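You operate a simulated robot arm through the tools that you are given. There is no shell and no other tool.

The job below is to be done with a simulated two-armed robot. You get a single attempt, and the scene is never put back.

JOB
Fill the clear cup just past its line, steam the upper in the drawer soft and turn the steam off.
Fine: about 96 ml of water from the jug, which goes back; shut the drawer before the steam goes on; wait till all five lamps are lit. Set down upright: water jug.

It is judged by the outcome, as a careful person would: the job done as asked, and still so three seconds after it is handed in. It fails if anything else is knocked over, pushed out of place, dropped, spilled or broken.

ROBOT AND FRAMES
Two 7-joint arms with fingered hands on one trunk that stands fixed in place. Base frame: the origin is at the foot of the trunk, x ahead of it, y to its left, z up; the work surface is at about z = 850. Readings come in mm, degrees, newtons and seconds.
The left shoulder is at [200, 135, 1095], the right one opposite. Payload 4 kg a hand.
The TCP of each hand is the grasp point between the finger pads, 25 mm short of the fingertips. In the tool frame z runs along the fingers and y along their closing line. Largest opening 88 mm; the body of the gripper starts 29 mm behind the TCP. The gripper is a hand of 4 fingers: y runs from the thumb to the fingers, the wrist lies at [-13, -106, -174] in the tool frame, and closing takes about 1.5 s.
Orientation is that of the tool frame in the base frame, as [roll, pitch, yaw] about the fixed x, y, z axes, in that order (R = Rz(yaw) Ry(pitch) Rx(roll)). With the fingers straight down and the wrist toward the robot, the tool's x, y and z point along [0, 1, 0], [1, 0, 0] and [0, 0, -1] of the base frame.

CONTROLS
- The arms move only by the tool jog_arm. It takes "left_rows", "right_rows" or both (then of equal length, played together; a hand with none holds still); each is a list of rows, each a list of 7 numbers: the finger opening in m, from 0 to 0.088, then the shift along the tool's x, y, z in m, then the turn, a rotation vector about the tool's x, y, z in degrees. In form: [[fingers, dx, dy, dz, ax, ay, az], ...]. A call has 1 to 20 rows; each row shifts and turns the commanded pose from where the row before left it, along the tool's axes as they then stand. Each row takes 0.2 s and may step no farther than 50 mm and 8.6 degrees from the row before; otherwise, or with a gripper value out of range, the whole call is refused. Where a pose cannot be reached the arm comes as near as it can. A force on the tool above 90 N (or 10 N above the force at the start of the call, whichever is more), or a blocked arm, ends the call early, and 0.2 s more pass. Each finger travels about 153 mm/s and halts on what it meets, pressing with about 22 N; the grip force reading is that of the motor and also rises with nothing between the fingers. The clock runs only during rows and for 0.2 s after the last one: add rows that do not move to give the fingers time. The reply holds the time, the measured pose of the TCP, the force on the tool along the base axes, the opening and the grip force, in the units named above and with some noise, with the torque about the TCP (base axes, N m) and any sound that the robot's microphone picked up, and new pictures: "pictures" is both (left out), scene, wrist or none (wrist: the cameras of the hands that moved).
- Cameras (640 x 400 px; columns grow to the right, rows downward): "scene" is now at [133.4, 34.5, 1694.7]; the picture's right is [0.41, -0.91, 0.00], its down [-0.67, -0.30, -0.67] and it looks along [0.61, 0.28, -0.74] (base axes); focal length 247 px, centre (320, 200). "left" rides on the left gripper at [-64, -83, -98] in its tool frame; the picture's right is [-0.62, -0.37, 0.69], its down [0.71, -0.63, 0.30] and it looks along [0.32, 0.68, 0.65] (tool axes); focal length 265 px, centre (320, 200). "right" rides on the right gripper at [64, -83, -98] in its tool frame; the picture's right is [-0.62, 0.37, -0.69], its down [-0.71, -0.63, 0.30] and it looks along [-0.32, 0.68, 0.65] (tool axes); focal length 265 px, centre (320, 200). There is no depth. A picture from a camera that has moved, and an enlarged one, comes with that camera's place and axes in the base frame and with its lens.
- lift_body(by): slides the trunk up (or, below 0, down) by that many mm; the arms and the scene camera ride with it, the base frame stays. It gives what a move gives, with no picture.
- hand_shape(shape, hand): the hand has 4 fingers and takes this shape, open, in about a second: jaw (thumb against the fingers, like two jaws); tri (thumb and two fingers); tip (a fingertip pinch); poke (one finger out to press); point (the index stretched); flat (the hand flat); cup (the hand cupped); fist (a fist). The gripper value then closes the fingers along that shape, each until it touches; the sizes above hold for jaw. It gives what a move gives, with no picture.
- pan_tilt(pan, tilt): turns the head with the scene camera to pan (to the left, within 97 degrees either way) and tilt (down, from -29 to 69), counted from straight ahead of the robot. It gives what a move gives, and a new picture of the scene camera.
- zoom(camera, box): a new picture of the part [left, top, right, bottom] of that camera's present view, enlarged. No time passes.
- job_done(): hands the job in; it is judged then, once.

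Places have to be worked out from the pictures, the camera data and where the tool is seen. Open the grippers and draw the arms clear of the work before you hand the job in, unless the task says otherwise.

The tools are called after ">>>" as name(argument=value, ...) on one line, values as JSON. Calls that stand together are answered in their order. jog_arm: Moves the arms, as the interface text tells. Its arguments: {"type":"object","properties":{"left_rows":{"type":"array","items":{"type":"array","items":{"type":"number"}}},"right_rows":{"type":"array","items":{"type":"array","items":{"type":"number"}}},"pictures":{"type":"string","enum":["both","scene","wrist","none"]}},"required":[]} The other tools are called the same way: lift_body (by) slides the trunk up or down; hand_shape (shape, hand) gives the hand a shape; pan_tilt (pan, tilt) turns the head that bears the scene camera; zoom (camera, box) takes an enlarged picture of a part of a camera's view; job_done () hands the job in.

At the start:

```text
time: 0.0
left_ee_pos: [363.5, 380.3, 1481.9]
left_tcp_rot: [-180.0, 0.0, 90.0]
left_contact_force: [-0.3, 0.4, -0.2]
left_wrist_torque: [0.0, 0.01, 0.02]
left_finger_gap: 87.7
left_gripper_force: 0.1
left_shape: jaw
right_ee_pos: [536.1, 35.5, 1412.2]
right_tcp_rot: [-180.0, 0.0, 90.0]
right_contact_force: [-0.2, 0.2, -0.6]
right_wrist_torque: [-0.03, 0.04, 0.01]
right_finger_gap: 87.3
right_gripper_force: 0.0
right_shape: jaw
trunk travel left (down, up): [-700.0, 70.0]
head pan, tilt: [24.2, 47.6]
```

scene: 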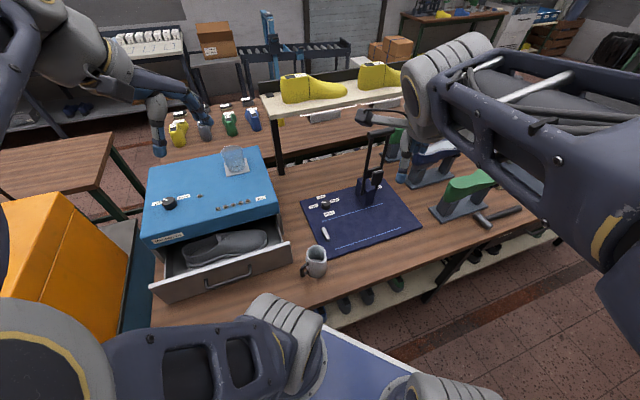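
right: 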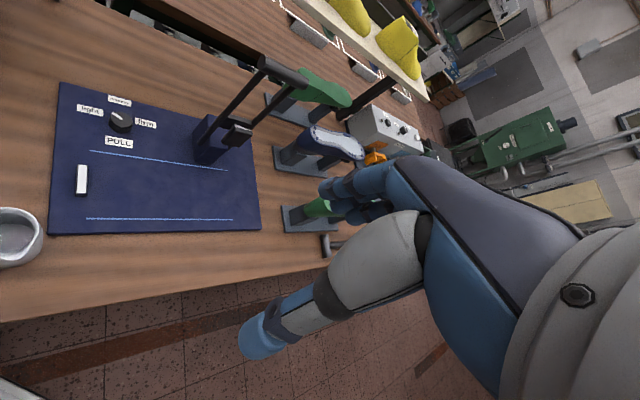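
left: 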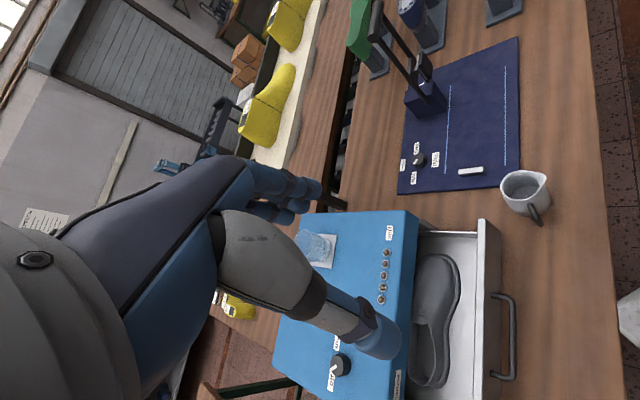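

The scene shows a blue steamer box with an open drawer holding a shoe upper, a clear cup on top, a knob, five lamps, and a jug on the table. I zoom in on these parts before moving anything.

>>> zoom(camera="scene", box=[140, 130, 300, 230])

>>> zoom(camera="scene", box=[140, 210, 340, 335])

>>> zoom(camera="left", box=[270, 200, 430, 300])

>>> zoom(camera="left", box=[300, 300, 460, 400])

>>> zoom(camera="left", box=[440, 130, 600, 230])

```text
4.00 times, centred on (220, 180) of scene
camera zoom: at [133.4, 34.5, 1694.7], right [0.41, -0.91, 0.0], down [-0.67, -0.3, -0.67], along [0.61, 0.28, -0.74], focal length 988 px, centre (720, 280)
```

zoom: 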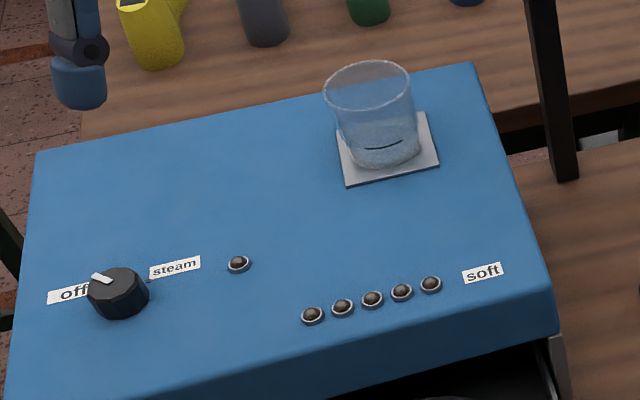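

```text
3.20 times, centred on (240, 272) of scene
camera zoom: at [133.4, 34.5, 1694.7], right [0.41, -0.91, 0.0], down [-0.67, -0.3, -0.67], along [0.61, 0.28, -0.74], focal length 790 px, centre (576, -32)
```

zoom: 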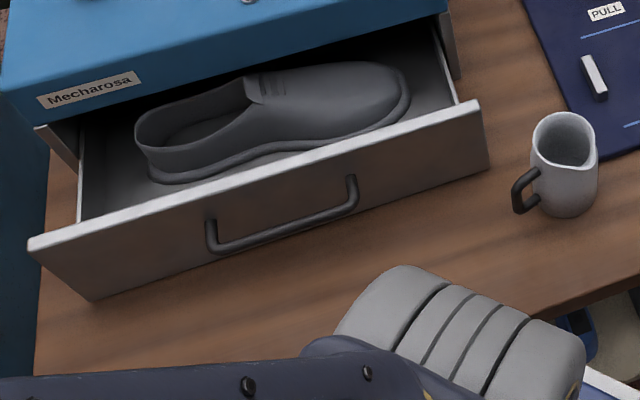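

```text
4.00 times, centred on (350, 250) of left
camera zoom: at [280.9, 316.6, 1580.3], right [-0.37, -0.62, -0.69], down [-0.63, 0.71, -0.3], along [0.68, 0.32, -0.65], focal length 1062 px, centre (200, 0)
```

zoom: 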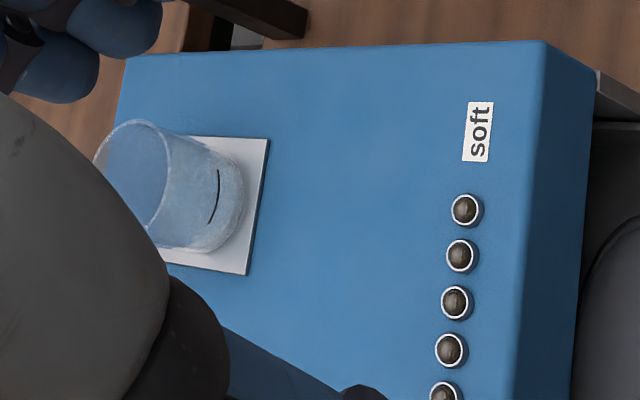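

```text
4.00 times, centred on (380, 350) of left
camera zoom: at [280.9, 316.6, 1580.3], right [-0.37, -0.62, -0.69], down [-0.63, 0.71, -0.3], along [0.68, 0.32, -0.65], focal length 1062 px, centre (80, -400)
```

zoom: 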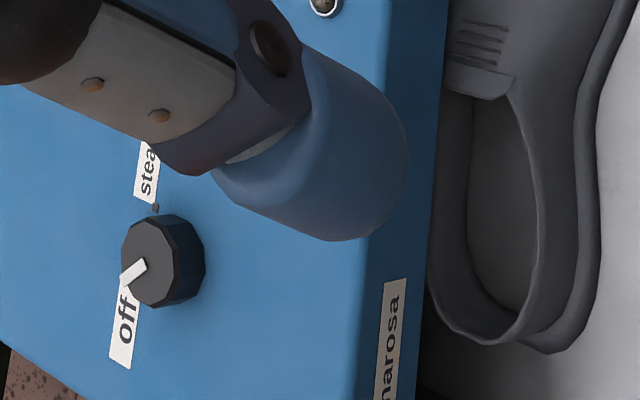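

```text
4.00 times, centred on (520, 180) of left
camera zoom: at [280.9, 316.6, 1580.3], right [-0.37, -0.62, -0.69], down [-0.63, 0.71, -0.3], along [0.68, 0.32, -0.65], focal length 1062 px, centre (-480, 280)
```

zoom: 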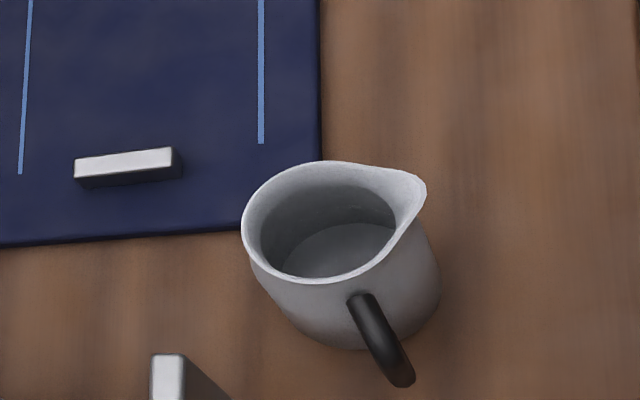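

I triangulate the box top at about z=1062, with the cup near (677, 639), the knob near (430, 725) and the jug rim near (511, 217, 966). I take tighter zooms to pin these down.

>>> zoom(camera="scene", box=[280, 230, 360, 280])

>>> zoom(camera="scene", box=[200, 135, 280, 185])

>>> zoom(camera="scene", box=[140, 175, 220, 225])

>>> zoom(camera="scene", box=[200, 180, 280, 230])

>>> zoom(camera="left", box=[490, 150, 570, 230])

```text
8.00 times, centred on (320, 255) of scene
camera zoom: at [133.4, 34.5, 1694.7], right [0.41, -0.91, 0.0], down [-0.67, -0.3, -0.67], along [0.61, 0.28, -0.74], focal length 1976 px, centre (320, -240)
```

zoom: 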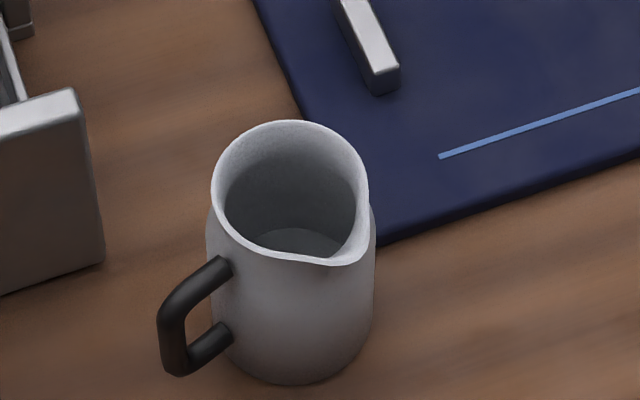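

```text
8.00 times, centred on (240, 160) of scene
camera zoom: at [133.4, 34.5, 1694.7], right [0.41, -0.91, 0.0], down [-0.67, -0.3, -0.67], along [0.61, 0.28, -0.74], focal length 1976 px, centre (960, 520)
```

zoom: 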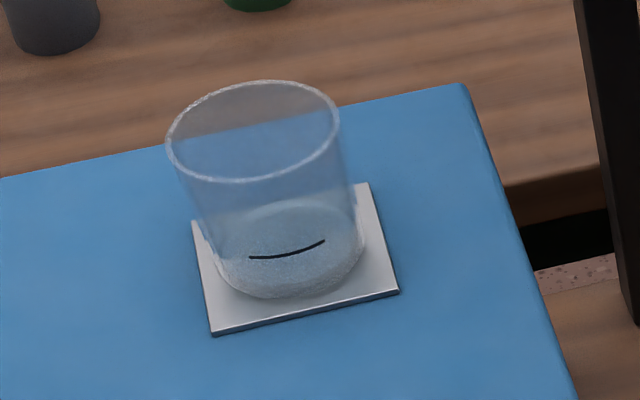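

```text
8.00 times, centred on (180, 200) of scene
camera zoom: at [133.4, 34.5, 1694.7], right [0.41, -0.91, 0.0], down [-0.67, -0.3, -0.67], along [0.61, 0.28, -0.74], focal length 1976 px, centre (1440, 200)
```

zoom: 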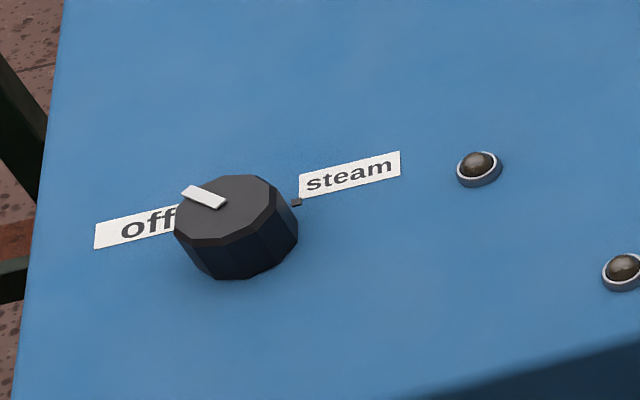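

```text
8.00 times, centred on (240, 205) of scene
camera zoom: at [133.4, 34.5, 1694.7], right [0.41, -0.91, 0.0], down [-0.67, -0.3, -0.67], along [0.61, 0.28, -0.74], focal length 1976 px, centre (960, 160)
```

zoom: 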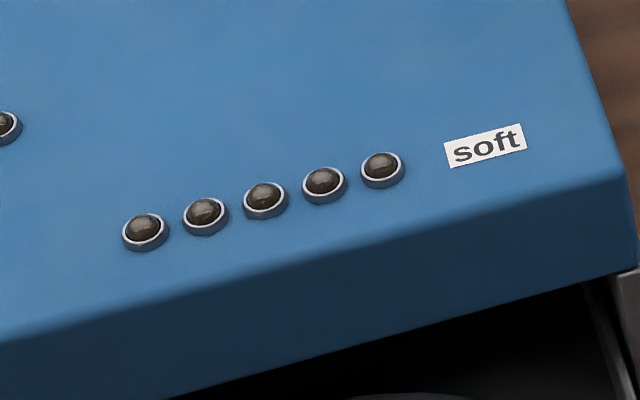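

```text
5.00 times, centred on (530, 190) of left
camera zoom: at [280.9, 316.6, 1580.3], right [-0.37, -0.62, -0.69], down [-0.63, 0.71, -0.3], along [0.68, 0.32, -0.65], focal length 1327 px, centre (-730, 250)
```

zoom: 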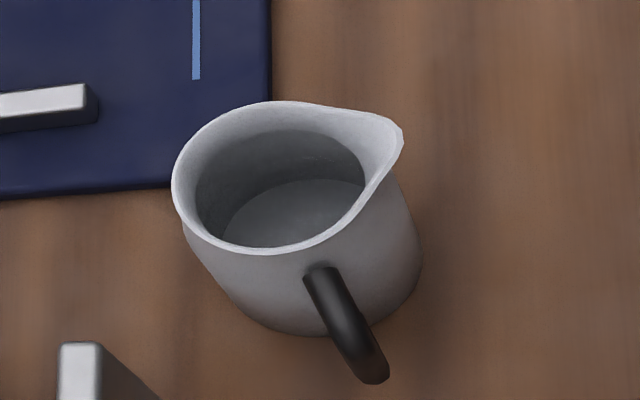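

The jug's spout sits roughly 90° from its handle, and the knob points at "off" with steam about 90° clockwise. I look at the hand geometry and the drawer before choosing a grasp.

>>> zoom(camera="scene", box=[30, 20, 222, 140])

>>> zoom(camera="scene", box=[145, 225, 305, 325])

>>> zoom(camera="left", box=[150, 140, 430, 360])

```text
3.33 times, centred on (126, 80) of scene
camera zoom: at [133.4, 34.5, 1694.7], right [0.41, -0.91, 0.0], down [-0.67, -0.3, -0.67], along [0.61, 0.28, -0.74], focal length 823 px, centre (967, 600)
```

zoom: 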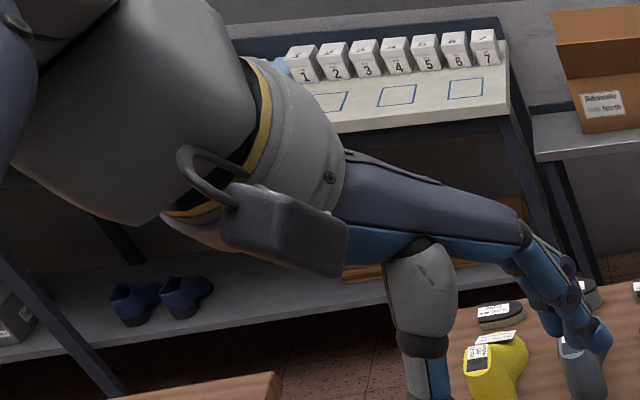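

```text
4.00 times, centred on (225, 275) of scene
camera zoom: at [133.4, 34.5, 1694.7], right [0.41, -0.91, 0.0], down [-0.67, -0.3, -0.67], along [0.61, 0.28, -0.74], focal length 988 px, centre (700, -100)
```

zoom: 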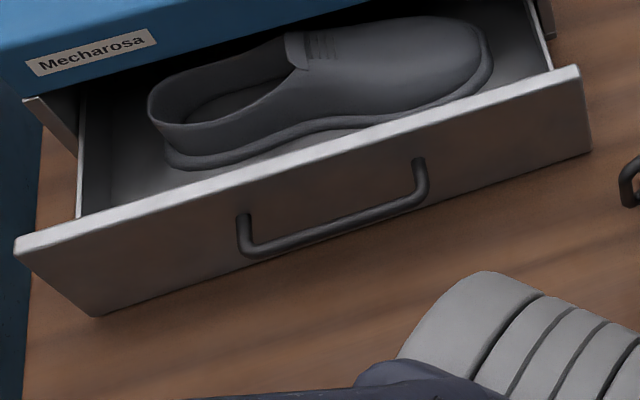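

```text
1.82 times, centred on (290, 250) of left
camera zoom: at [280.9, 316.6, 1580.3], right [-0.37, -0.62, -0.69], down [-0.63, 0.71, -0.3], along [0.68, 0.32, -0.65], focal length 483 px, centre (374, 109)
```

zoom: 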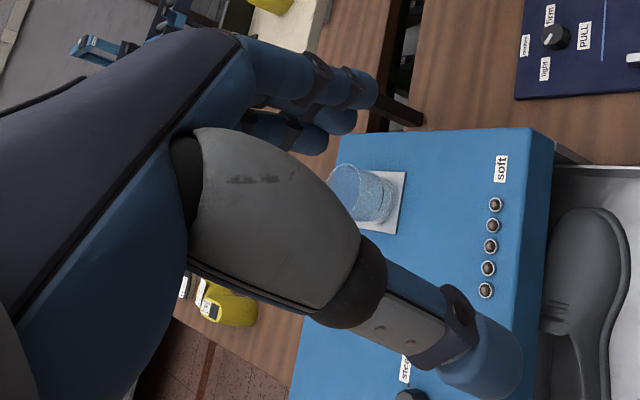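

The drawer front runs from about (500, 309) to (204, 610) at z 860–1000 and its handle bar is near (323, 433, 940), so closing it first also clears space for taking the jug. I bring the left hand down, turned 45° and closed, to a place in front of the drawer handle.

>>> jog_arm(left_rows=[[0.04, 0, 0, 0.03, 0, 0, 7.5], [0.02, 0, 0, 0.03, 0, 0, 7.5], [0.0, 0, 0, 0.03, 0, 0, 7.5], [0.0, 0, 0, 0.03, 0, 0, 7.5], [0.0, 0, 0, 0.03, 0, 0, 7.5], [0.0, 0, 0, 0.03, 0, 0, 7.5], [0.0, -0.012, -0.011, 0.025, 0, 0, 0], [0.0, -0.012, -0.011, 0.025, 0, 0, 0], [0.0, -0.012, -0.011, 0.025, 0, 0, 0], [0.0, -0.012, -0.011, 0.025, 0, 0, 0], [0.0, -0.012, -0.011, 0.025, 0, 0, 0], [0.0, -0.012, -0.011, 0.025, 0, 0, 0]], pictures="both")

```text
time: 2.6
left_ee_pos: [290.5, 376.1, 1148.6]
left_tcp_rot: [-179.1, 0.9, 40.5]
left_contact_force: [1.0, 0.3, -0.1]
left_wrist_torque: [-0.01, 0.03, 0.02]
left_finger_gap: 0.1
left_gripper_force: 21.8
left_shape: jaw
right_ee_pos: [544.5, 40.8, 1408.2]
right_tcp_rot: [-179.7, 0.3, 90.0]
right_contact_force: [0.4, 0.2, 0.3]
right_wrist_torque: [0.01, 0.02, 0.04]
right_finger_gap: 87.8
right_gripper_force: 0.0
right_shape: jaw
trunk travel left (down, up): [-700.0, 70.0]
head pan, tilt: [24.2, 47.6]
camera scene: at [144.5, 42.7, 1694.2], right [0.41, -0.91, 0.0], down [-0.68, -0.31, -0.67], along [0.61, 0.27, -0.74], focal length 247 px, centre (320, 200)
camera left: at [190.1, 398.8, 1249.5], right [-0.73, -0.12, -0.68], down [0.13, 0.94, -0.3], along [0.68, -0.31, -0.67], focal length 265 px, centre (320, 200)
```

scene: 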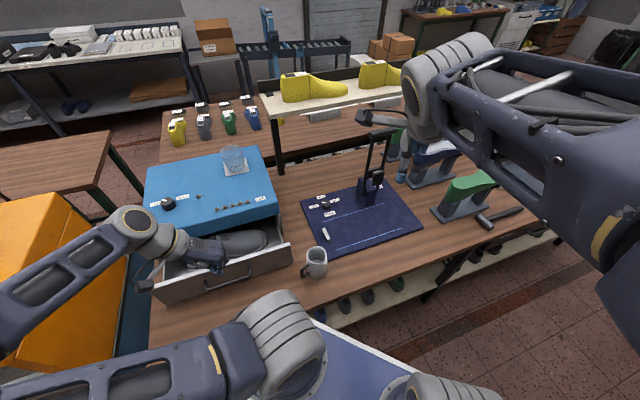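
left: 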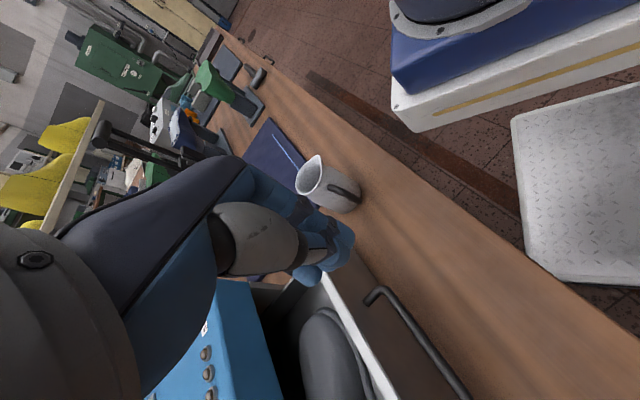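

The hand moved as asked but the reading may still be lagging, so I hold a moment to see where it settles.

>>> jog_arm(left_rows=[[0.0, 0, 0, 0, 0, 0, 0], [0.0, 0, 0, 0, 0, 0, 0], [0.0, 0, 0, 0, 0, 0, 0]], pictures="none")

>>> zoom(camera="scene", box=[130, 210, 290, 310])

```text
time: 3.4
left_ee_pos: [290.8, 375.7, 1149.0]
left_tcp_rot: [-179.0, 0.9, 40.5]
left_contact_force: [0.3, 0.1, 0.2]
left_wrist_torque: [-0.02, 0.0, 0.02]
left_finger_gap: 0.0
left_gripper_force: 21.6
left_shape: jaw
right_ee_pos: [545.1, 41.8, 1409.3]
right_tcp_rot: [-179.6, 0.2, 90.1]
right_contact_force: [0.9, 0.6, 0.3]
right_wrist_torque: [0.0, 0.0, -0.03]
right_finger_gap: 87.6
right_gripper_force: 0.1
right_shape: jaw
trunk travel left (down, up): [-700.0, 70.0]
head pan, tilt: [24.2, 47.6]
```

```text
4.00 times, centred on (210, 260) of scene
camera zoom: at [144.1, 43.0, 1693.8], right [0.41, -0.91, 0.0], down [-0.68, -0.31, -0.67], along [0.61, 0.27, -0.74], focal length 988 px, centre (760, -40)
```

zoom: 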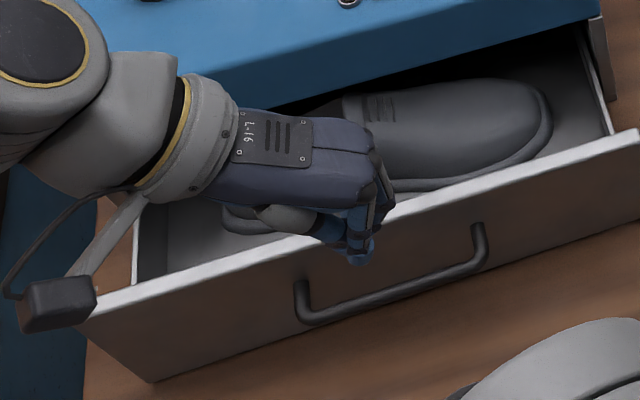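

The hand settled at (291, 376), a little off the command, so it seems the reach there is limited, but it's in front of the drawer bar at about (330, 444, 930). I lower it so the fingertips get to bar height.

>>> jog_arm(left_rows=[[0.0, 0, 0, 0.04, 0, 0, 0], [0.0, 0, 0, 0.04, 0, 0, 0], [0.0, 0, 0, 0.04, 0, 0, 0], [0.0, 0, 0, 0.04, 0, 0, 0], [0.0, 0, 0, 0.04, 0, 0, 0], [0.0, 0, 0, 0, 0, 0, 0]], pictures="both")

>>> zoom(camera="scene", box=[130, 220, 290, 320])

```text
time: 4.8
left_ee_pos: [266.6, 375.2, 950.2]
left_tcp_rot: [179.9, 0.0, 45.0]
left_contact_force: [-0.1, 0.1, 0.1]
left_wrist_torque: [0.0, 0.01, -0.01]
left_finger_gap: 0.2
left_gripper_force: 22.0
left_shape: jaw
right_ee_pos: [536.4, 35.8, 1411.3]
right_tcp_rot: [179.9, 0.0, 90.0]
right_contact_force: [0.5, 0.3, -0.8]
right_wrist_torque: [-0.01, 0.02, -0.02]
right_finger_gap: 87.7
right_gripper_force: 0.1
right_shape: jaw
trunk travel left (down, up): [-700.0, 70.0]
head pan, tilt: [24.2, 47.6]
camera scene: at [133.3, 34.5, 1694.6], right [0.41, -0.91, 0.0], down [-0.67, -0.3, -0.67], along [0.61, 0.28, -0.74], focal length 247 px, centre (320, 200)
camera left: at [163.2, 390.1, 1048.9], right [-0.7, -0.18, -0.69], down [0.06, 0.95, -0.3], along [0.71, -0.25, -0.65], focal length 265 px, centre (320, 200)
```

scene: 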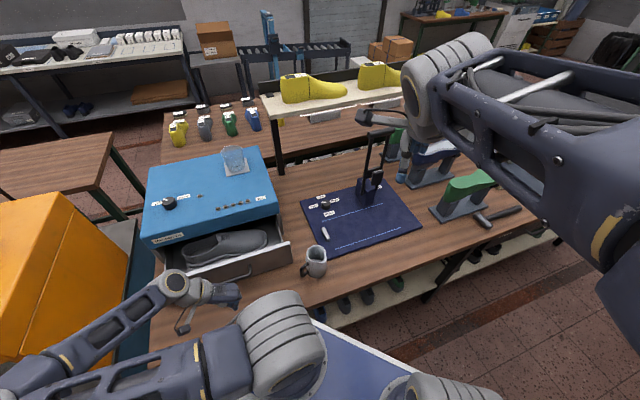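
left: 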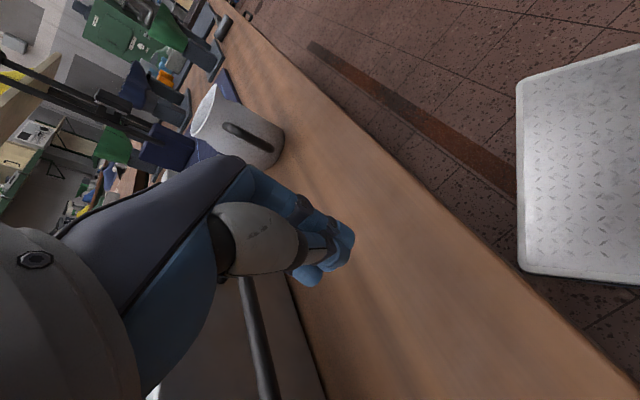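

```text
4.00 times, centred on (210, 270) of scene
camera zoom: at [133.3, 34.5, 1694.6], right [0.41, -0.91, 0.0], down [-0.67, -0.3, -0.67], along [0.61, 0.28, -0.74], focal length 988 px, centre (760, -80)
```

zoom: 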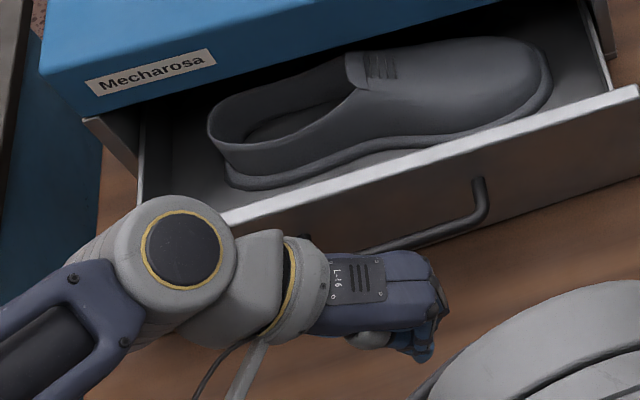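

The hand is now exactly at the commanded pose (266.6, 375.2, 950), facing the bar at z about 930. I lower it 10 mm more and push along tool +x, which is the drawer's closing direction.

>>> jog_arm(left_rows=[[0.0, 0, 0, 0.01, 0, 0, 0], [0.0, 0.02, 0, 0, 0, 0, 0], [0.0, 0.02, 0, 0, 0, 0, 0], [0.0, 0.015, 0, 0, 0, 0, 0], [0.0, 0.015, 0, 0, 0, 0, 0], [0.0, 0.015, 0, 0, 0, 0, 0], [0.0, 0.015, 0, 0, 0, 0, 0], [0.0, 0.015, 0, 0, 0, 0, 0], [0.0, 0, 0, 0, 0, 0, 0]], pictures="scene")

>>> zoom(camera="scene", box=[130, 210, 290, 310])

```text
time: 6.8
left_ee_pos: [346.5, 456.9, 941.4]
left_tcp_rot: [180.0, 0.0, 45.0]
left_contact_force: [-0.2, 0.4, -0.7]
left_wrist_torque: [0.0, -0.01, -0.02]
left_finger_gap: 0.0
left_gripper_force: 21.9
left_shape: jaw
right_ee_pos: [536.8, 34.9, 1411.4]
right_tcp_rot: [180.0, -0.1, 90.0]
right_contact_force: [-0.1, -0.1, -0.4]
right_wrist_torque: [0.03, 0.0, 0.03]
right_finger_gap: 87.5
right_gripper_force: 0.0
right_shape: jaw
trunk travel left (down, up): [-700.0, 70.0]
head pan, tilt: [24.2, 47.6]
camera scene: at [133.3, 34.5, 1694.7], right [0.41, -0.91, 0.0], down [-0.67, -0.3, -0.67], along [0.61, 0.28, -0.74], focal length 247 px, centre (320, 200)
```

scene: 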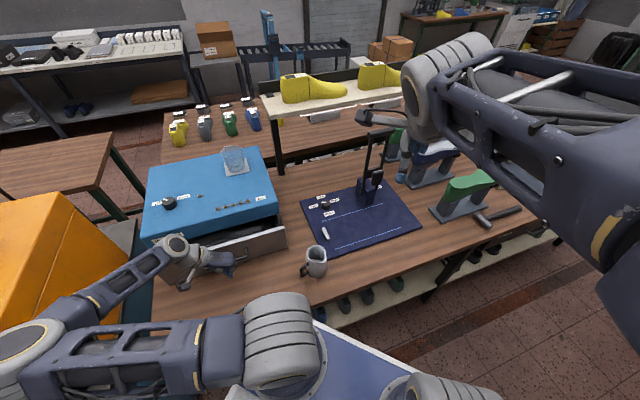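

```text
4.00 times, centred on (210, 260) of scene
camera zoom: at [133.3, 34.5, 1694.7], right [0.41, -0.91, 0.0], down [-0.67, -0.3, -0.67], along [0.61, 0.28, -0.74], focal length 988 px, centre (760, -40)
```

zoom: 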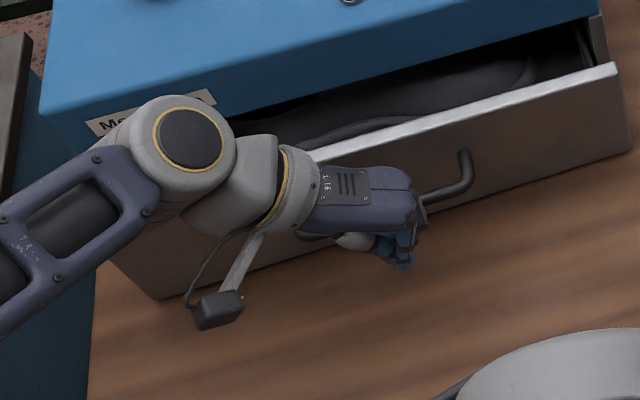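

The drawer slides freely and the gap has shrunk. I keep pushing in smaller steps until it stops.

>>> jog_arm(left_rows=[[0.0, 0.012, 0, 0, 0, 0, 0], [0.0, 0.012, 0, 0, 0, 0, 0], [0.0, 0.01, 0, 0, 0, 0, 0], [0.0, 0.008, 0, 0, 0, 0, 0], [0.0, 0.006, 0, 0, 0, 0, 0], [0.0, 0.005, 0, 0, 0, 0, 0], [0.0, 0, 0, 0, 0, 0, 0]], pictures="scene")

>>> zoom(camera="scene", box=[130, 200, 290, 300])

```text
time: 8.4
left_ee_pos: [385.5, 495.2, 942.8]
left_tcp_rot: [-180.0, 0.0, 45.0]
left_contact_force: [0.1, -0.5, 0.8]
left_wrist_torque: [0.0, -0.02, -0.01]
left_finger_gap: 0.1
left_gripper_force: 22.3
left_shape: jaw
right_ee_pos: [536.5, 34.6, 1411.5]
right_tcp_rot: [180.0, -0.1, 90.0]
right_contact_force: [0.3, 0.4, -0.2]
right_wrist_torque: [0.01, -0.01, 0.01]
right_finger_gap: 87.2
right_gripper_force: 0.1
right_shape: jaw
trunk travel left (down, up): [-700.0, 70.0]
head pan, tilt: [24.2, 47.6]
camera scene: at [133.4, 34.5, 1694.7], right [0.41, -0.91, 0.0], down [-0.67, -0.3, -0.67], along [0.61, 0.28, -0.74], focal length 247 px, centre (320, 200)
```

scene: 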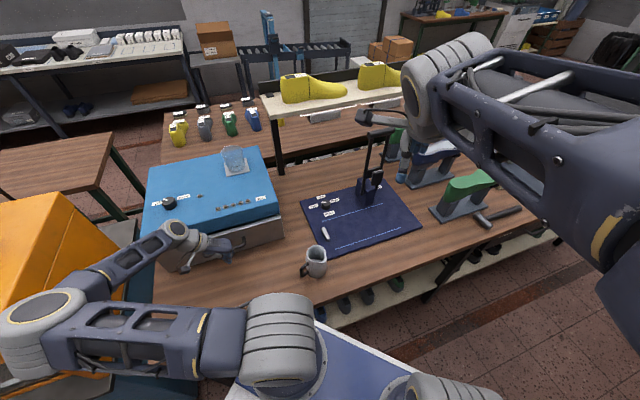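

```text
4.00 times, centred on (210, 250) of scene
camera zoom: at [133.4, 34.5, 1694.7], right [0.41, -0.91, 0.0], down [-0.67, -0.3, -0.67], along [0.61, 0.28, -0.74], focal length 988 px, centre (760, 0)
```

zoom: 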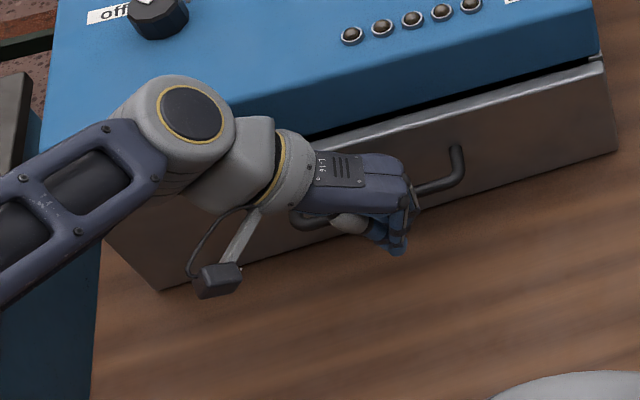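

A thin dark gap still shows between the drawer front and the box. I push on in 4–5 mm steps and watch for the stop.

>>> jog_arm(left_rows=[[0.0, 0.005, 0, 0, 0, 0, 0], [0.0, 0.005, 0, 0, 0, 0, 0], [0.0, 0.005, 0, 0, 0, 0, 0], [0.0, 0.004, 0, 0, 0, 0, 0], [0.0, 0.004, 0, 0, 0, 0, 0], [0.0, 0, 0, 0, 0, 0, 0]], pictures="none")

>>> zoom(camera="scene", box=[130, 200, 290, 300])

```text
time: 9.6
left_ee_pos: [391.0, 497.4, 938.5]
left_tcp_rot: [179.8, 2.5, 43.5]
left_contact_force: [-23.0, -22.8, 10.9]
left_wrist_torque: [0.11, -0.17, -0.15]
left_finger_gap: 0.0
left_gripper_force: 21.9
left_shape: jaw
right_ee_pos: [536.2, 34.6, 1411.4]
right_tcp_rot: [-180.0, 0.0, 90.1]
right_contact_force: [0.6, 0.2, -0.2]
right_wrist_torque: [0.02, 0.02, 0.02]
right_finger_gap: 87.6
right_gripper_force: 0.0
right_shape: jaw
trunk travel left (down, up): [-700.0, 70.0]
head pan, tilt: [24.2, 47.6]
stopped in row 5 (left hand): the force on the tool passed its limit at 94 N (the readings are from after the stop); the commanded pose is now the measured one
```

```text
4.00 times, centred on (210, 250) of scene
camera zoom: at [132.2, 33.2, 1694.9], right [0.41, -0.91, 0.0], down [-0.67, -0.3, -0.68], along [0.62, 0.28, -0.74], focal length 988 px, centre (760, 0)
```

zoom: 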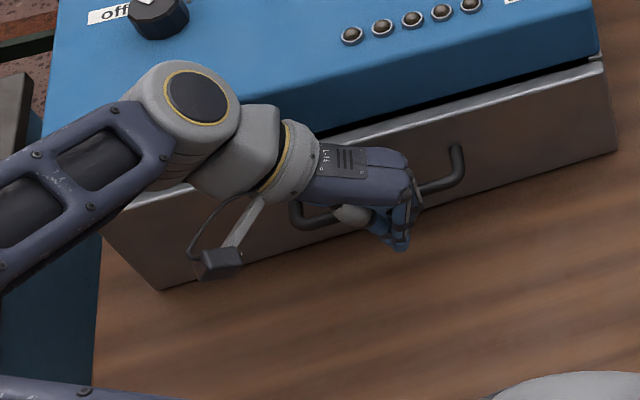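

The force passed 94 N and the drawer front didn't move any more, so it looks to be at its stop. I back off and raise the hand to see whether it's really shut.

>>> jog_arm(left_rows=[[0.0, -0.02, 0, 0, 0, 0, 0], [0.0, -0.03, 0, 0, 0, 0, 0], [0.0, -0.04, 0, 0, 0, 0, 0], [0.0, -0.02, 0, -0.04, 0, 0, 0], [0.0, 0, 0, -0.045, 0, 0, 0], [0.0, 0, 0, -0.045, 0, 0, 0], [0.0, 0, 0, -0.045, 0, 0, 0], [0.0, 0, 0, 0, 0, 0, 0]], pictures="both")

>>> zoom(camera="scene", box=[130, 200, 290, 300])

```text
time: 11.3
left_ee_pos: [317.2, 428.7, 1118.8]
left_tcp_rot: [179.9, 2.0, 43.9]
left_contact_force: [-0.1, 0.8, -0.1]
left_wrist_torque: [0.03, 0.01, -0.01]
left_finger_gap: 0.0
left_gripper_force: 22.5
left_shape: jaw
right_ee_pos: [537.0, 35.2, 1412.1]
right_tcp_rot: [179.9, 0.1, 90.1]
right_contact_force: [-0.5, -0.7, -0.3]
right_wrist_torque: [-0.02, 0.0, -0.02]
right_finger_gap: 87.6
right_gripper_force: 0.1
right_shape: jaw
trunk travel left (down, up): [-700.0, 70.0]
head pan, tilt: [24.2, 47.6]
camera scene: at [133.3, 34.5, 1694.7], right [0.41, -0.91, 0.0], down [-0.67, -0.3, -0.67], along [0.61, 0.28, -0.74], focal length 247 px, centre (320, 200)
camera left: at [216.1, 447.8, 1219.2], right [-0.72, -0.18, -0.67], down [0.07, 0.94, -0.33], along [0.69, -0.28, -0.66], focal length 265 px, centre (320, 200)
```

scene: 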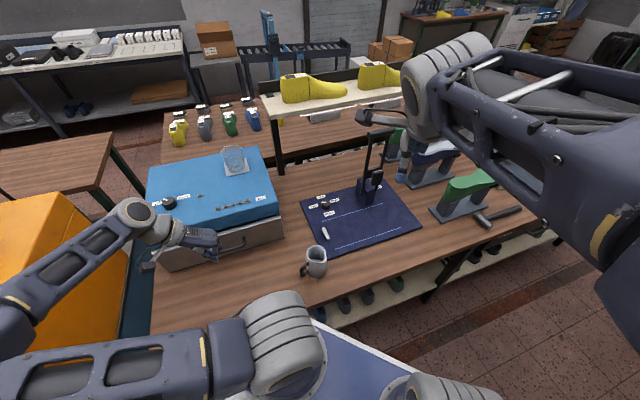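
left: 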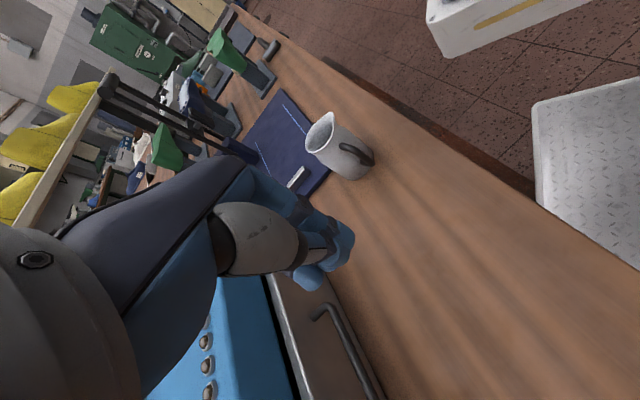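

```text
4.00 times, centred on (210, 250) of scene
camera zoom: at [133.3, 34.5, 1694.7], right [0.41, -0.91, 0.0], down [-0.67, -0.3, -0.67], along [0.61, 0.28, -0.74], focal length 988 px, centre (760, 0)
```

zoom: 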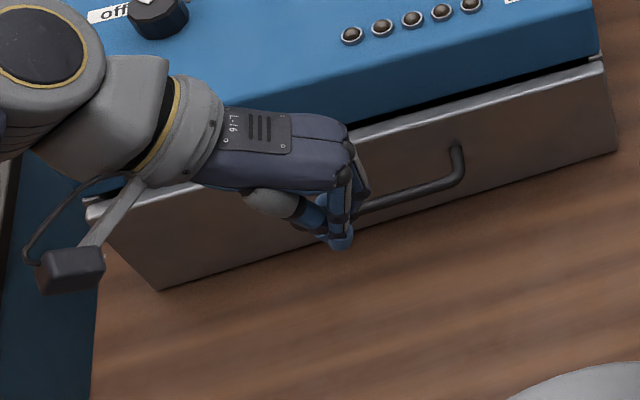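

I zoom in on the panel's edges to check that the drawer front sits against the box.

>>> zoom(camera="scene", box=[250, 195, 298, 225])

>>> zoom(camera="left", box=[200, 260, 380, 400])

>>> zoom(camera="left", box=[290, 95, 390, 195])

```text
13.33 times, centred on (274, 210) of scene
camera zoom: at [133.3, 34.5, 1694.7], right [0.41, -0.91, 0.0], down [-0.67, -0.3, -0.67], along [0.61, 0.28, -0.74], focal length 3294 px, centre (933, 67)
```

zoom: 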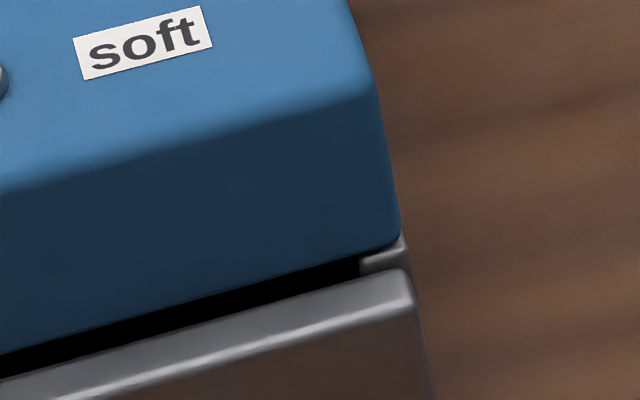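

```text
2.86 times, centred on (290, 330) of left
camera zoom: at [216.1, 447.8, 1219.2], right [-0.72, -0.18, -0.67], down [0.07, 0.94, -0.33], along [0.69, -0.28, -0.66], focal length 758 px, centre (406, -171)
```

zoom: 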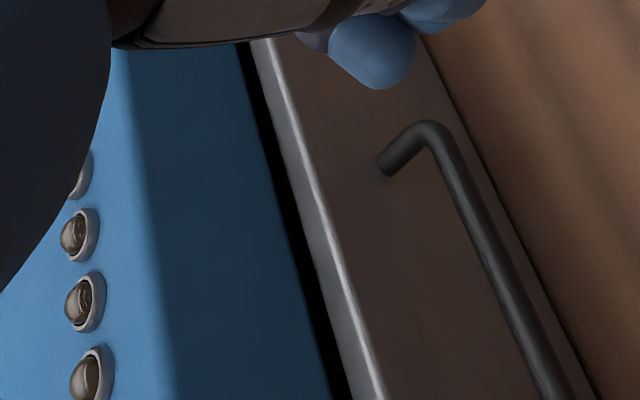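

```text
4.00 times, centred on (340, 145) of left
camera zoom: at [216.1, 447.8, 1219.2], right [-0.72, -0.18, -0.67], down [0.07, 0.94, -0.33], along [0.69, -0.28, -0.66], focal length 1062 px, centre (240, 420)
```

zoom: 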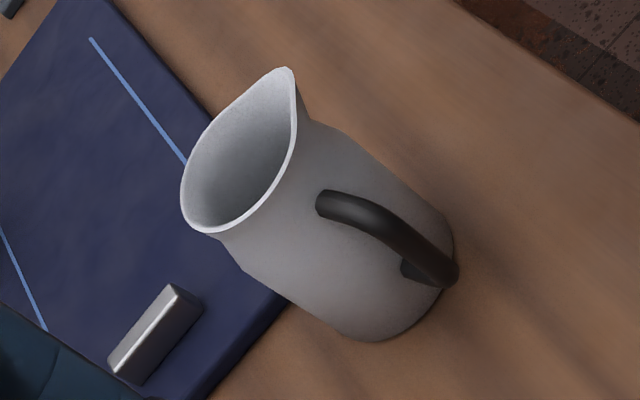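

The drawer front is flush with the box face, so it's shut. The handle bar of the jug triangulates to (460, 249) from z 883 to 936, with the jug axis at about (515, 220) and the spout pointing along about 242°; I open the left hand, raise it and start turning it towards the handle grasp pose.

>>> jog_arm(left_rows=[[0.04, 0, 0, -0.015, 0, 0, 8], [0.088, 0, 0, -0.015, 0, 0, 8], [0.088, 0, 0, -0.015, 0, 0, 8], [0.088, 0, 0, -0.015, 0, 0, 8], [0.088, 0, 0, -0.015, 0, 0, 8], [0.088, 0, 0, -0.015, 0, 0, 8], [0.088, 0, 0, -0.015, 0, 0, 8], [0.088, 0, 0, -0.015, 0, 0, 8], [0.088, 0, 0, -0.015, 0, 0, 8], [0.088, 0, 0, 0, 0, 0, 0]], pictures="both")

```text
time: 13.6
left_ee_pos: [321.6, 432.0, 1253.2]
left_tcp_rot: [178.1, 0.5, -28.4]
left_contact_force: [-0.8, 0.0, 0.1]
left_wrist_torque: [-0.01, 0.02, 0.0]
left_finger_gap: 88.1
left_gripper_force: 0.0
left_shape: jaw
right_ee_pos: [537.4, 35.8, 1411.4]
right_tcp_rot: [-179.9, 0.0, 90.0]
right_contact_force: [0.4, 0.0, 0.0]
right_wrist_torque: [-0.01, 0.02, -0.02]
right_finger_gap: 87.8
right_gripper_force: 0.0
right_shape: jaw
trunk travel left (down, up): [-700.0, 70.0]
head pan, tilt: [24.2, 47.6]
camera scene: at [133.4, 34.5, 1694.7], right [0.41, -0.91, 0.0], down [-0.67, -0.3, -0.67], along [0.61, 0.28, -0.74], focal length 247 px, centre (320, 200)
camera left: at [306.9, 538.9, 1349.4], right [-0.39, 0.6, -0.7], down [0.92, 0.21, -0.33], along [-0.05, -0.77, -0.63], focal length 265 px, centre (320, 200)
```

scene: 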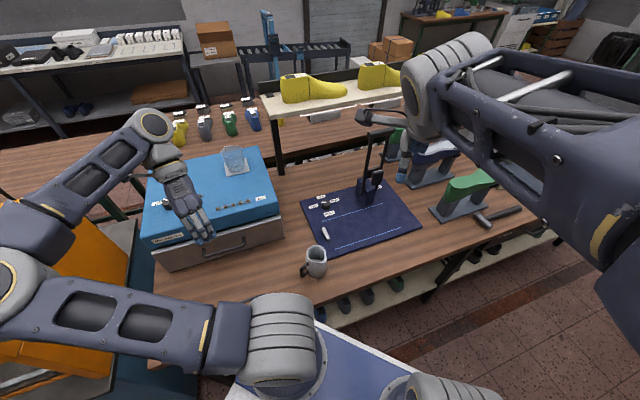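
left: 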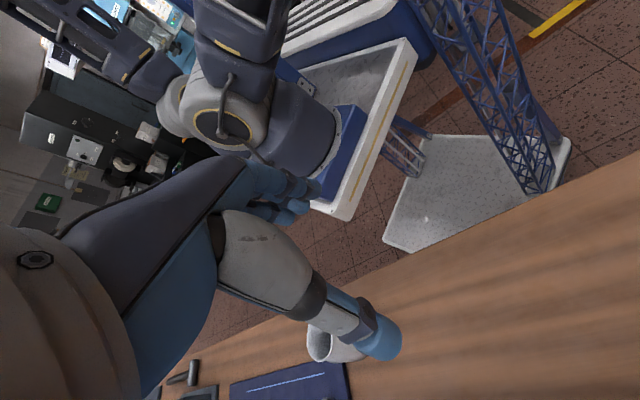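

The turn worked (yaw -28.4°). I now move over towards the jug's handle side and pitch the fingers up 55° so they point at the handle, staying high.

>>> jog_arm(left_rows=[[0.088, 0.0256, 0.0191, 0, 0, 0, 0], [0.088, 0.0256, 0.0191, 0, 0, 0, 0], [0.088, 0.0256, 0.0191, 0, 0, 0, 0], [0.088, 0.0256, 0.0191, 0, 0, 0, 0], [0.088, 0.0256, 0.0191, 0, 0, 0, 0], [0.088, 0, 0, 0, 0, 7.86, 0], [0.088, 0, 0, 0, 0, 7.86, 0], [0.088, 0, 0, 0, 0, 7.86, 0], [0.088, 0, 0, 0, 0, 7.86, 0], [0.088, 0, 0, 0, 0, 7.86, 0], [0.088, 0, 0, 0, 0, 7.86, 0], [0.088, 0, 0, 0, 0, 7.86, 0], [0.088, 0, 0, 0, 0, 0, 0]], pictures="both")

```text
time: 16.4
left_ee_pos: [389.1, 287.2, 1254.8]
left_tcp_rot: [176.4, -54.5, -25.2]
left_contact_force: [1.0, 0.3, -0.6]
left_wrist_torque: [0.0, 0.02, 0.02]
left_finger_gap: 88.0
left_gripper_force: 0.0
left_shape: jaw
right_ee_pos: [537.7, 36.0, 1411.6]
right_tcp_rot: [179.9, 0.1, 89.9]
right_contact_force: [-0.5, -0.2, 0.8]
right_wrist_torque: [-0.02, 0.02, 0.02]
right_finger_gap: 87.6
right_gripper_force: 0.0
right_shape: jaw
trunk travel left (down, up): [-700.0, 70.0]
head pan, tilt: [24.2, 47.6]
camera scene: at [133.4, 34.5, 1694.7], right [0.41, -0.91, 0.0], down [-0.67, -0.3, -0.67], along [0.61, 0.28, -0.74], focal length 247 px, centre (320, 200)
camera left: at [325.3, 417.8, 1256.4], right [0.34, 0.2, -0.92], down [0.89, 0.26, 0.39], along [0.31, -0.95, -0.09], focal length 265 px, centre (320, 200)
```

scene: 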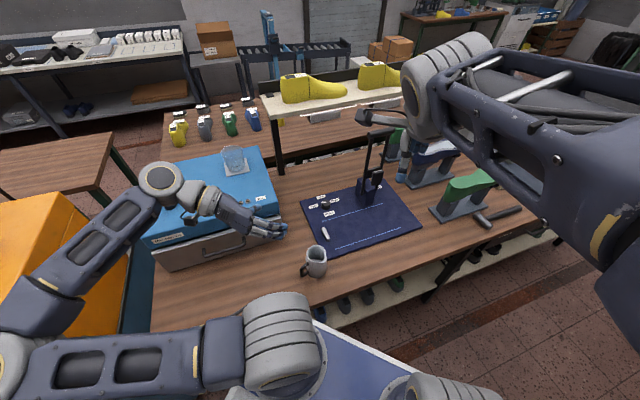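
left: 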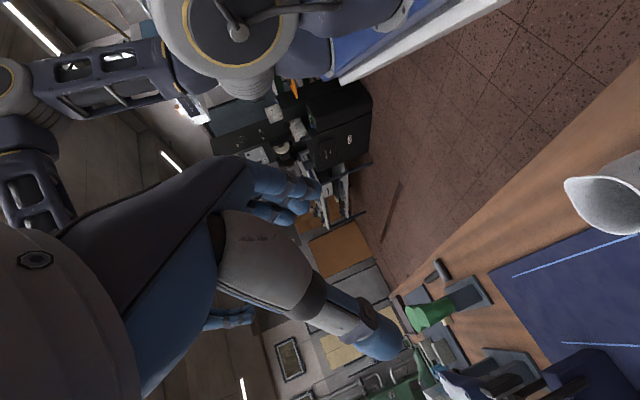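

The hand is at (389, 287, 1255) pointing down along the jug handle's heading. I level the roll by 2.5° and descend in steps, watching the elbow and forearm.

>>> jog_arm(left_rows=[[0.088, 0, 0, 0, 0, 0, 2.5], [0.088, -0.0326, 0, 0.0232, 0, 0, 0], [0.088, -0.0326, 0, 0.0232, 0, 0, 0], [0.088, -0.0326, 0, 0.0232, 0, 0, 0], [0.088, -0.0326, 0, 0.0232, 0, 0, 0], [0.088, 0, 0, 0, 0, 0, 0]], pictures="both")

```text
time: 17.8
left_ee_pos: [389.8, 289.0, 1093.4]
left_tcp_rot: [-179.9, -54.5, -29.7]
left_contact_force: [0.5, 0.3, -0.3]
left_wrist_torque: [0.01, -0.02, 0.03]
left_finger_gap: 87.9
left_gripper_force: 0.0
left_shape: jaw
right_ee_pos: [536.8, 35.5, 1411.5]
right_tcp_rot: [-179.9, 0.0, 90.1]
right_contact_force: [0.2, -0.2, 0.3]
right_wrist_torque: [-0.01, -0.01, 0.01]
right_finger_gap: 87.2
right_gripper_force: 0.1
right_shape: jaw
trunk travel left (down, up): [-700.0, 70.0]
head pan, tilt: [24.2, 47.6]
camera scene: at [133.4, 34.5, 1694.7], right [0.41, -0.91, 0.0], down [-0.67, -0.3, -0.67], along [0.61, 0.28, -0.74], focal length 247 px, centre (320, 200)
camera left: at [328.6, 419.8, 1098.9], right [0.36, 0.22, -0.91], down [0.89, 0.22, 0.41], along [0.29, -0.95, -0.12], focal length 265 px, centre (320, 200)
```

scene: 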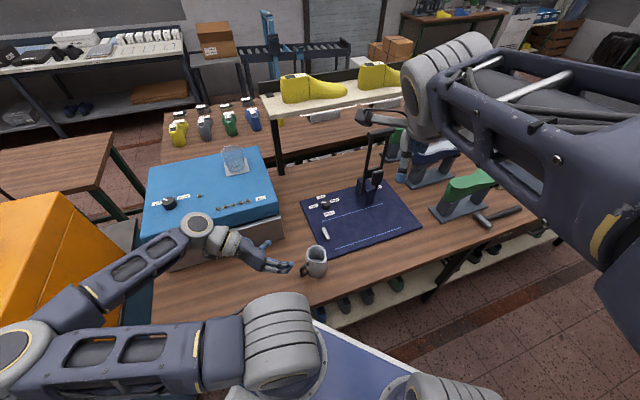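
left: 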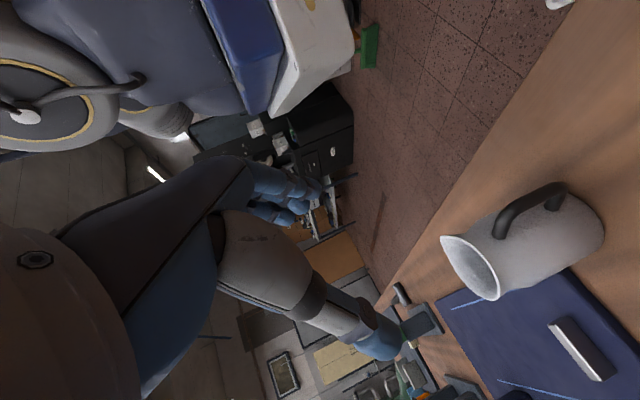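

The predicted handle bar position matches this new wrist view within a couple of pixels, so (460, 249, 883–936) is confirmed. I go to a pre-grasp point 70 mm back along the fingers.

>>> jog_arm(left_rows=[[0.088, -0.0256, 0, 0.02345, 0, 0, 0], [0.088, -0.0256, 0, 0.02345, 0, 0, 0], [0.088, -0.0256, 0, 0.02345, 0, 0, 0], [0.088, -0.0256, 0, 0.02345, 0, 0, 0], [0.088, 0, 0, 0, 0, 0, 0]], pictures="both")

>>> zoom(camera="scene", box=[190, 200, 350, 300])

```text
time: 18.9
left_ee_pos: [404.4, 269.9, 980.2]
left_tcp_rot: [-179.5, -53.8, -29.9]
left_contact_force: [0.6, 0.1, 0.4]
left_wrist_torque: [0.01, -0.01, 0.0]
left_finger_gap: 87.9
left_gripper_force: 0.1
left_shape: jaw
left hand out of reach, approached as far as the arm can: row 4
right_ee_pos: [537.5, 35.7, 1411.5]
right_tcp_rot: [-180.0, 0.0, 89.9]
right_contact_force: [-0.4, -0.2, 0.1]
right_wrist_torque: [0.04, 0.0, -0.01]
right_finger_gap: 87.5
right_gripper_force: 0.0
right_shape: jaw
trunk travel left (down, up): [-700.0, 70.0]
head pan, tilt: [24.2, 47.6]
camera scene: at [133.3, 34.5, 1694.7], right [0.41, -0.91, 0.0], down [-0.67, -0.3, -0.67], along [0.61, 0.28, -0.74], focal length 247 px, centre (320, 200)
camera left: at [344.0, 401.8, 988.0], right [0.35, 0.23, -0.91], down [0.89, 0.22, 0.4], along [0.29, -0.95, -0.13], focal length 265 px, centre (320, 200)
```

scene: 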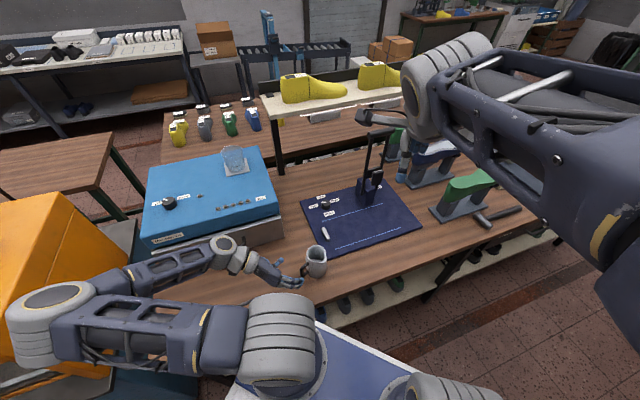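
left: 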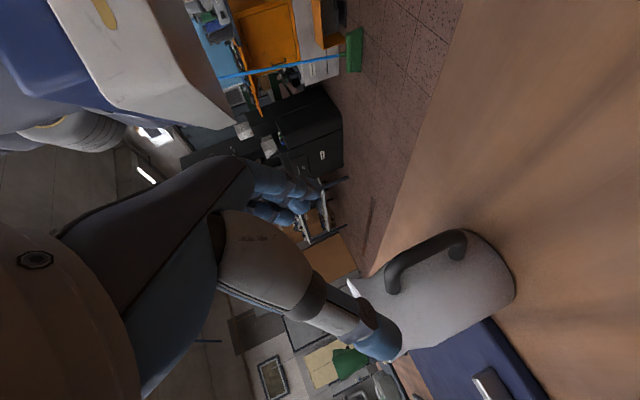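

```text
4.00 times, centred on (270, 250) of scene
camera zoom: at [133.3, 34.5, 1694.7], right [0.41, -0.91, 0.0], down [-0.67, -0.3, -0.67], along [0.61, 0.28, -0.74], focal length 988 px, centre (520, 0)
```

zoom: 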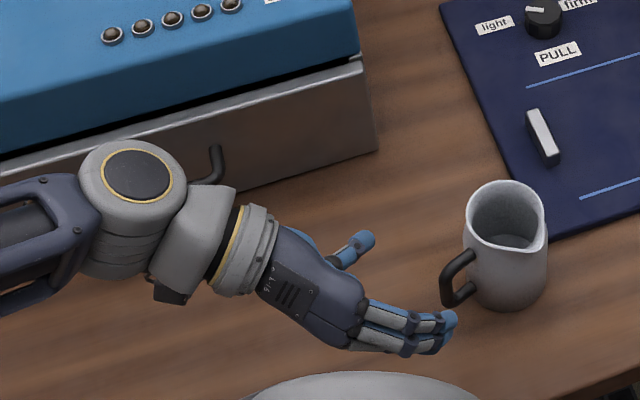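

The arm says that pose is out of reach, as it's folded too close to the shoulder. I raise the hand a bit and lower the trunk by 100 mm, which brings the low target into easier reach.

>>> jog_arm(left_rows=[[0.088, 0.0326, 0, -0.0232, 0, 0, 0], [0.088, 0.0326, 0, -0.0232, 0, 0, 0], [0.088, 0, 0, 0, 0, 0, 0]], pictures="none")

>>> lift_body(by=-100)

>>> pan_tilt(pan=24.2, tilt=47.6)

```text
time: 19.8
left_ee_pos: [404.7, 270.6, 1062.2]
left_tcp_rot: [-179.8, -54.5, -29.7]
left_contact_force: [0.1, 0.1, -0.1]
left_wrist_torque: [0.01, -0.01, 0.0]
left_finger_gap: 87.8
left_gripper_force: 0.1
left_shape: jaw
right_ee_pos: [537.3, 35.0, 1411.4]
right_tcp_rot: [-180.0, 0.1, 90.0]
right_contact_force: [-0.2, 0.3, -1.0]
right_wrist_torque: [0.03, 0.0, 0.0]
right_finger_gap: 87.4
right_gripper_force: 0.1
right_shape: jaw
trunk travel left (down, up): [-700.0, 70.0]
head pan, tilt: [24.2, 47.6]
```

```text
time: 21.1
left_ee_pos: [405.8, 271.4, 960.7]
left_tcp_rot: [-179.9, -54.6, -29.7]
left_contact_force: [0.1, 0.2, -0.7]
left_wrist_torque: [0.0, 0.0, 0.04]
left_finger_gap: 87.7
left_gripper_force: 0.0
left_shape: jaw
right_ee_pos: [537.0, 35.1, 1311.8]
right_tcp_rot: [-180.0, 0.2, 90.0]
right_contact_force: [0.0, 0.4, 0.7]
right_wrist_torque: [-0.02, 0.0, 0.0]
right_finger_gap: 87.6
right_gripper_force: 0.0
right_shape: jaw
trunk travel left (down, up): [-600.0, 170.0]
head pan, tilt: [24.2, 47.6]
```

```text
time: 21.7
left_ee_pos: [404.4, 271.1, 961.1]
left_tcp_rot: [-179.9, -54.6, -29.7]
left_contact_force: [0.7, 0.5, 0.5]
left_wrist_torque: [0.0, 0.0, 0.02]
left_finger_gap: 87.9
left_gripper_force: 0.1
left_shape: jaw
right_ee_pos: [536.8, 35.7, 1312.6]
right_tcp_rot: [180.0, 0.0, 90.0]
right_contact_force: [0.6, 0.7, 0.4]
right_wrist_torque: [-0.07, -0.01, 0.03]
right_finger_gap: 87.7
right_gripper_force: 0.0
right_shape: jaw
trunk travel left (down, up): [-600.0, 170.0]
head pan, tilt: [24.2, 47.6]
camera scene: at [133.4, 34.5, 1594.7], right [0.41, -0.91, 0.0], down [-0.67, -0.3, -0.67], along [0.61, 0.28, -0.74], focal length 247 px, centre (320, 200)
```

scene: 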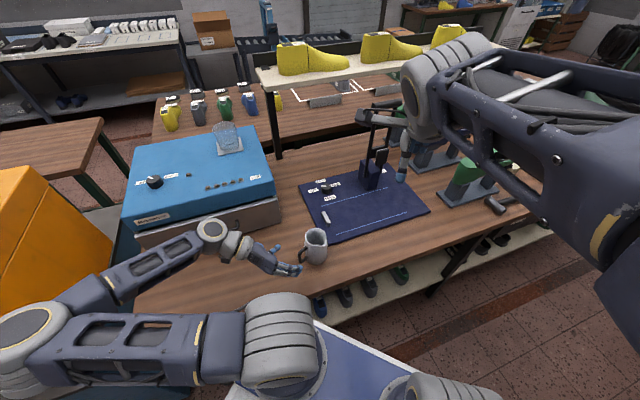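

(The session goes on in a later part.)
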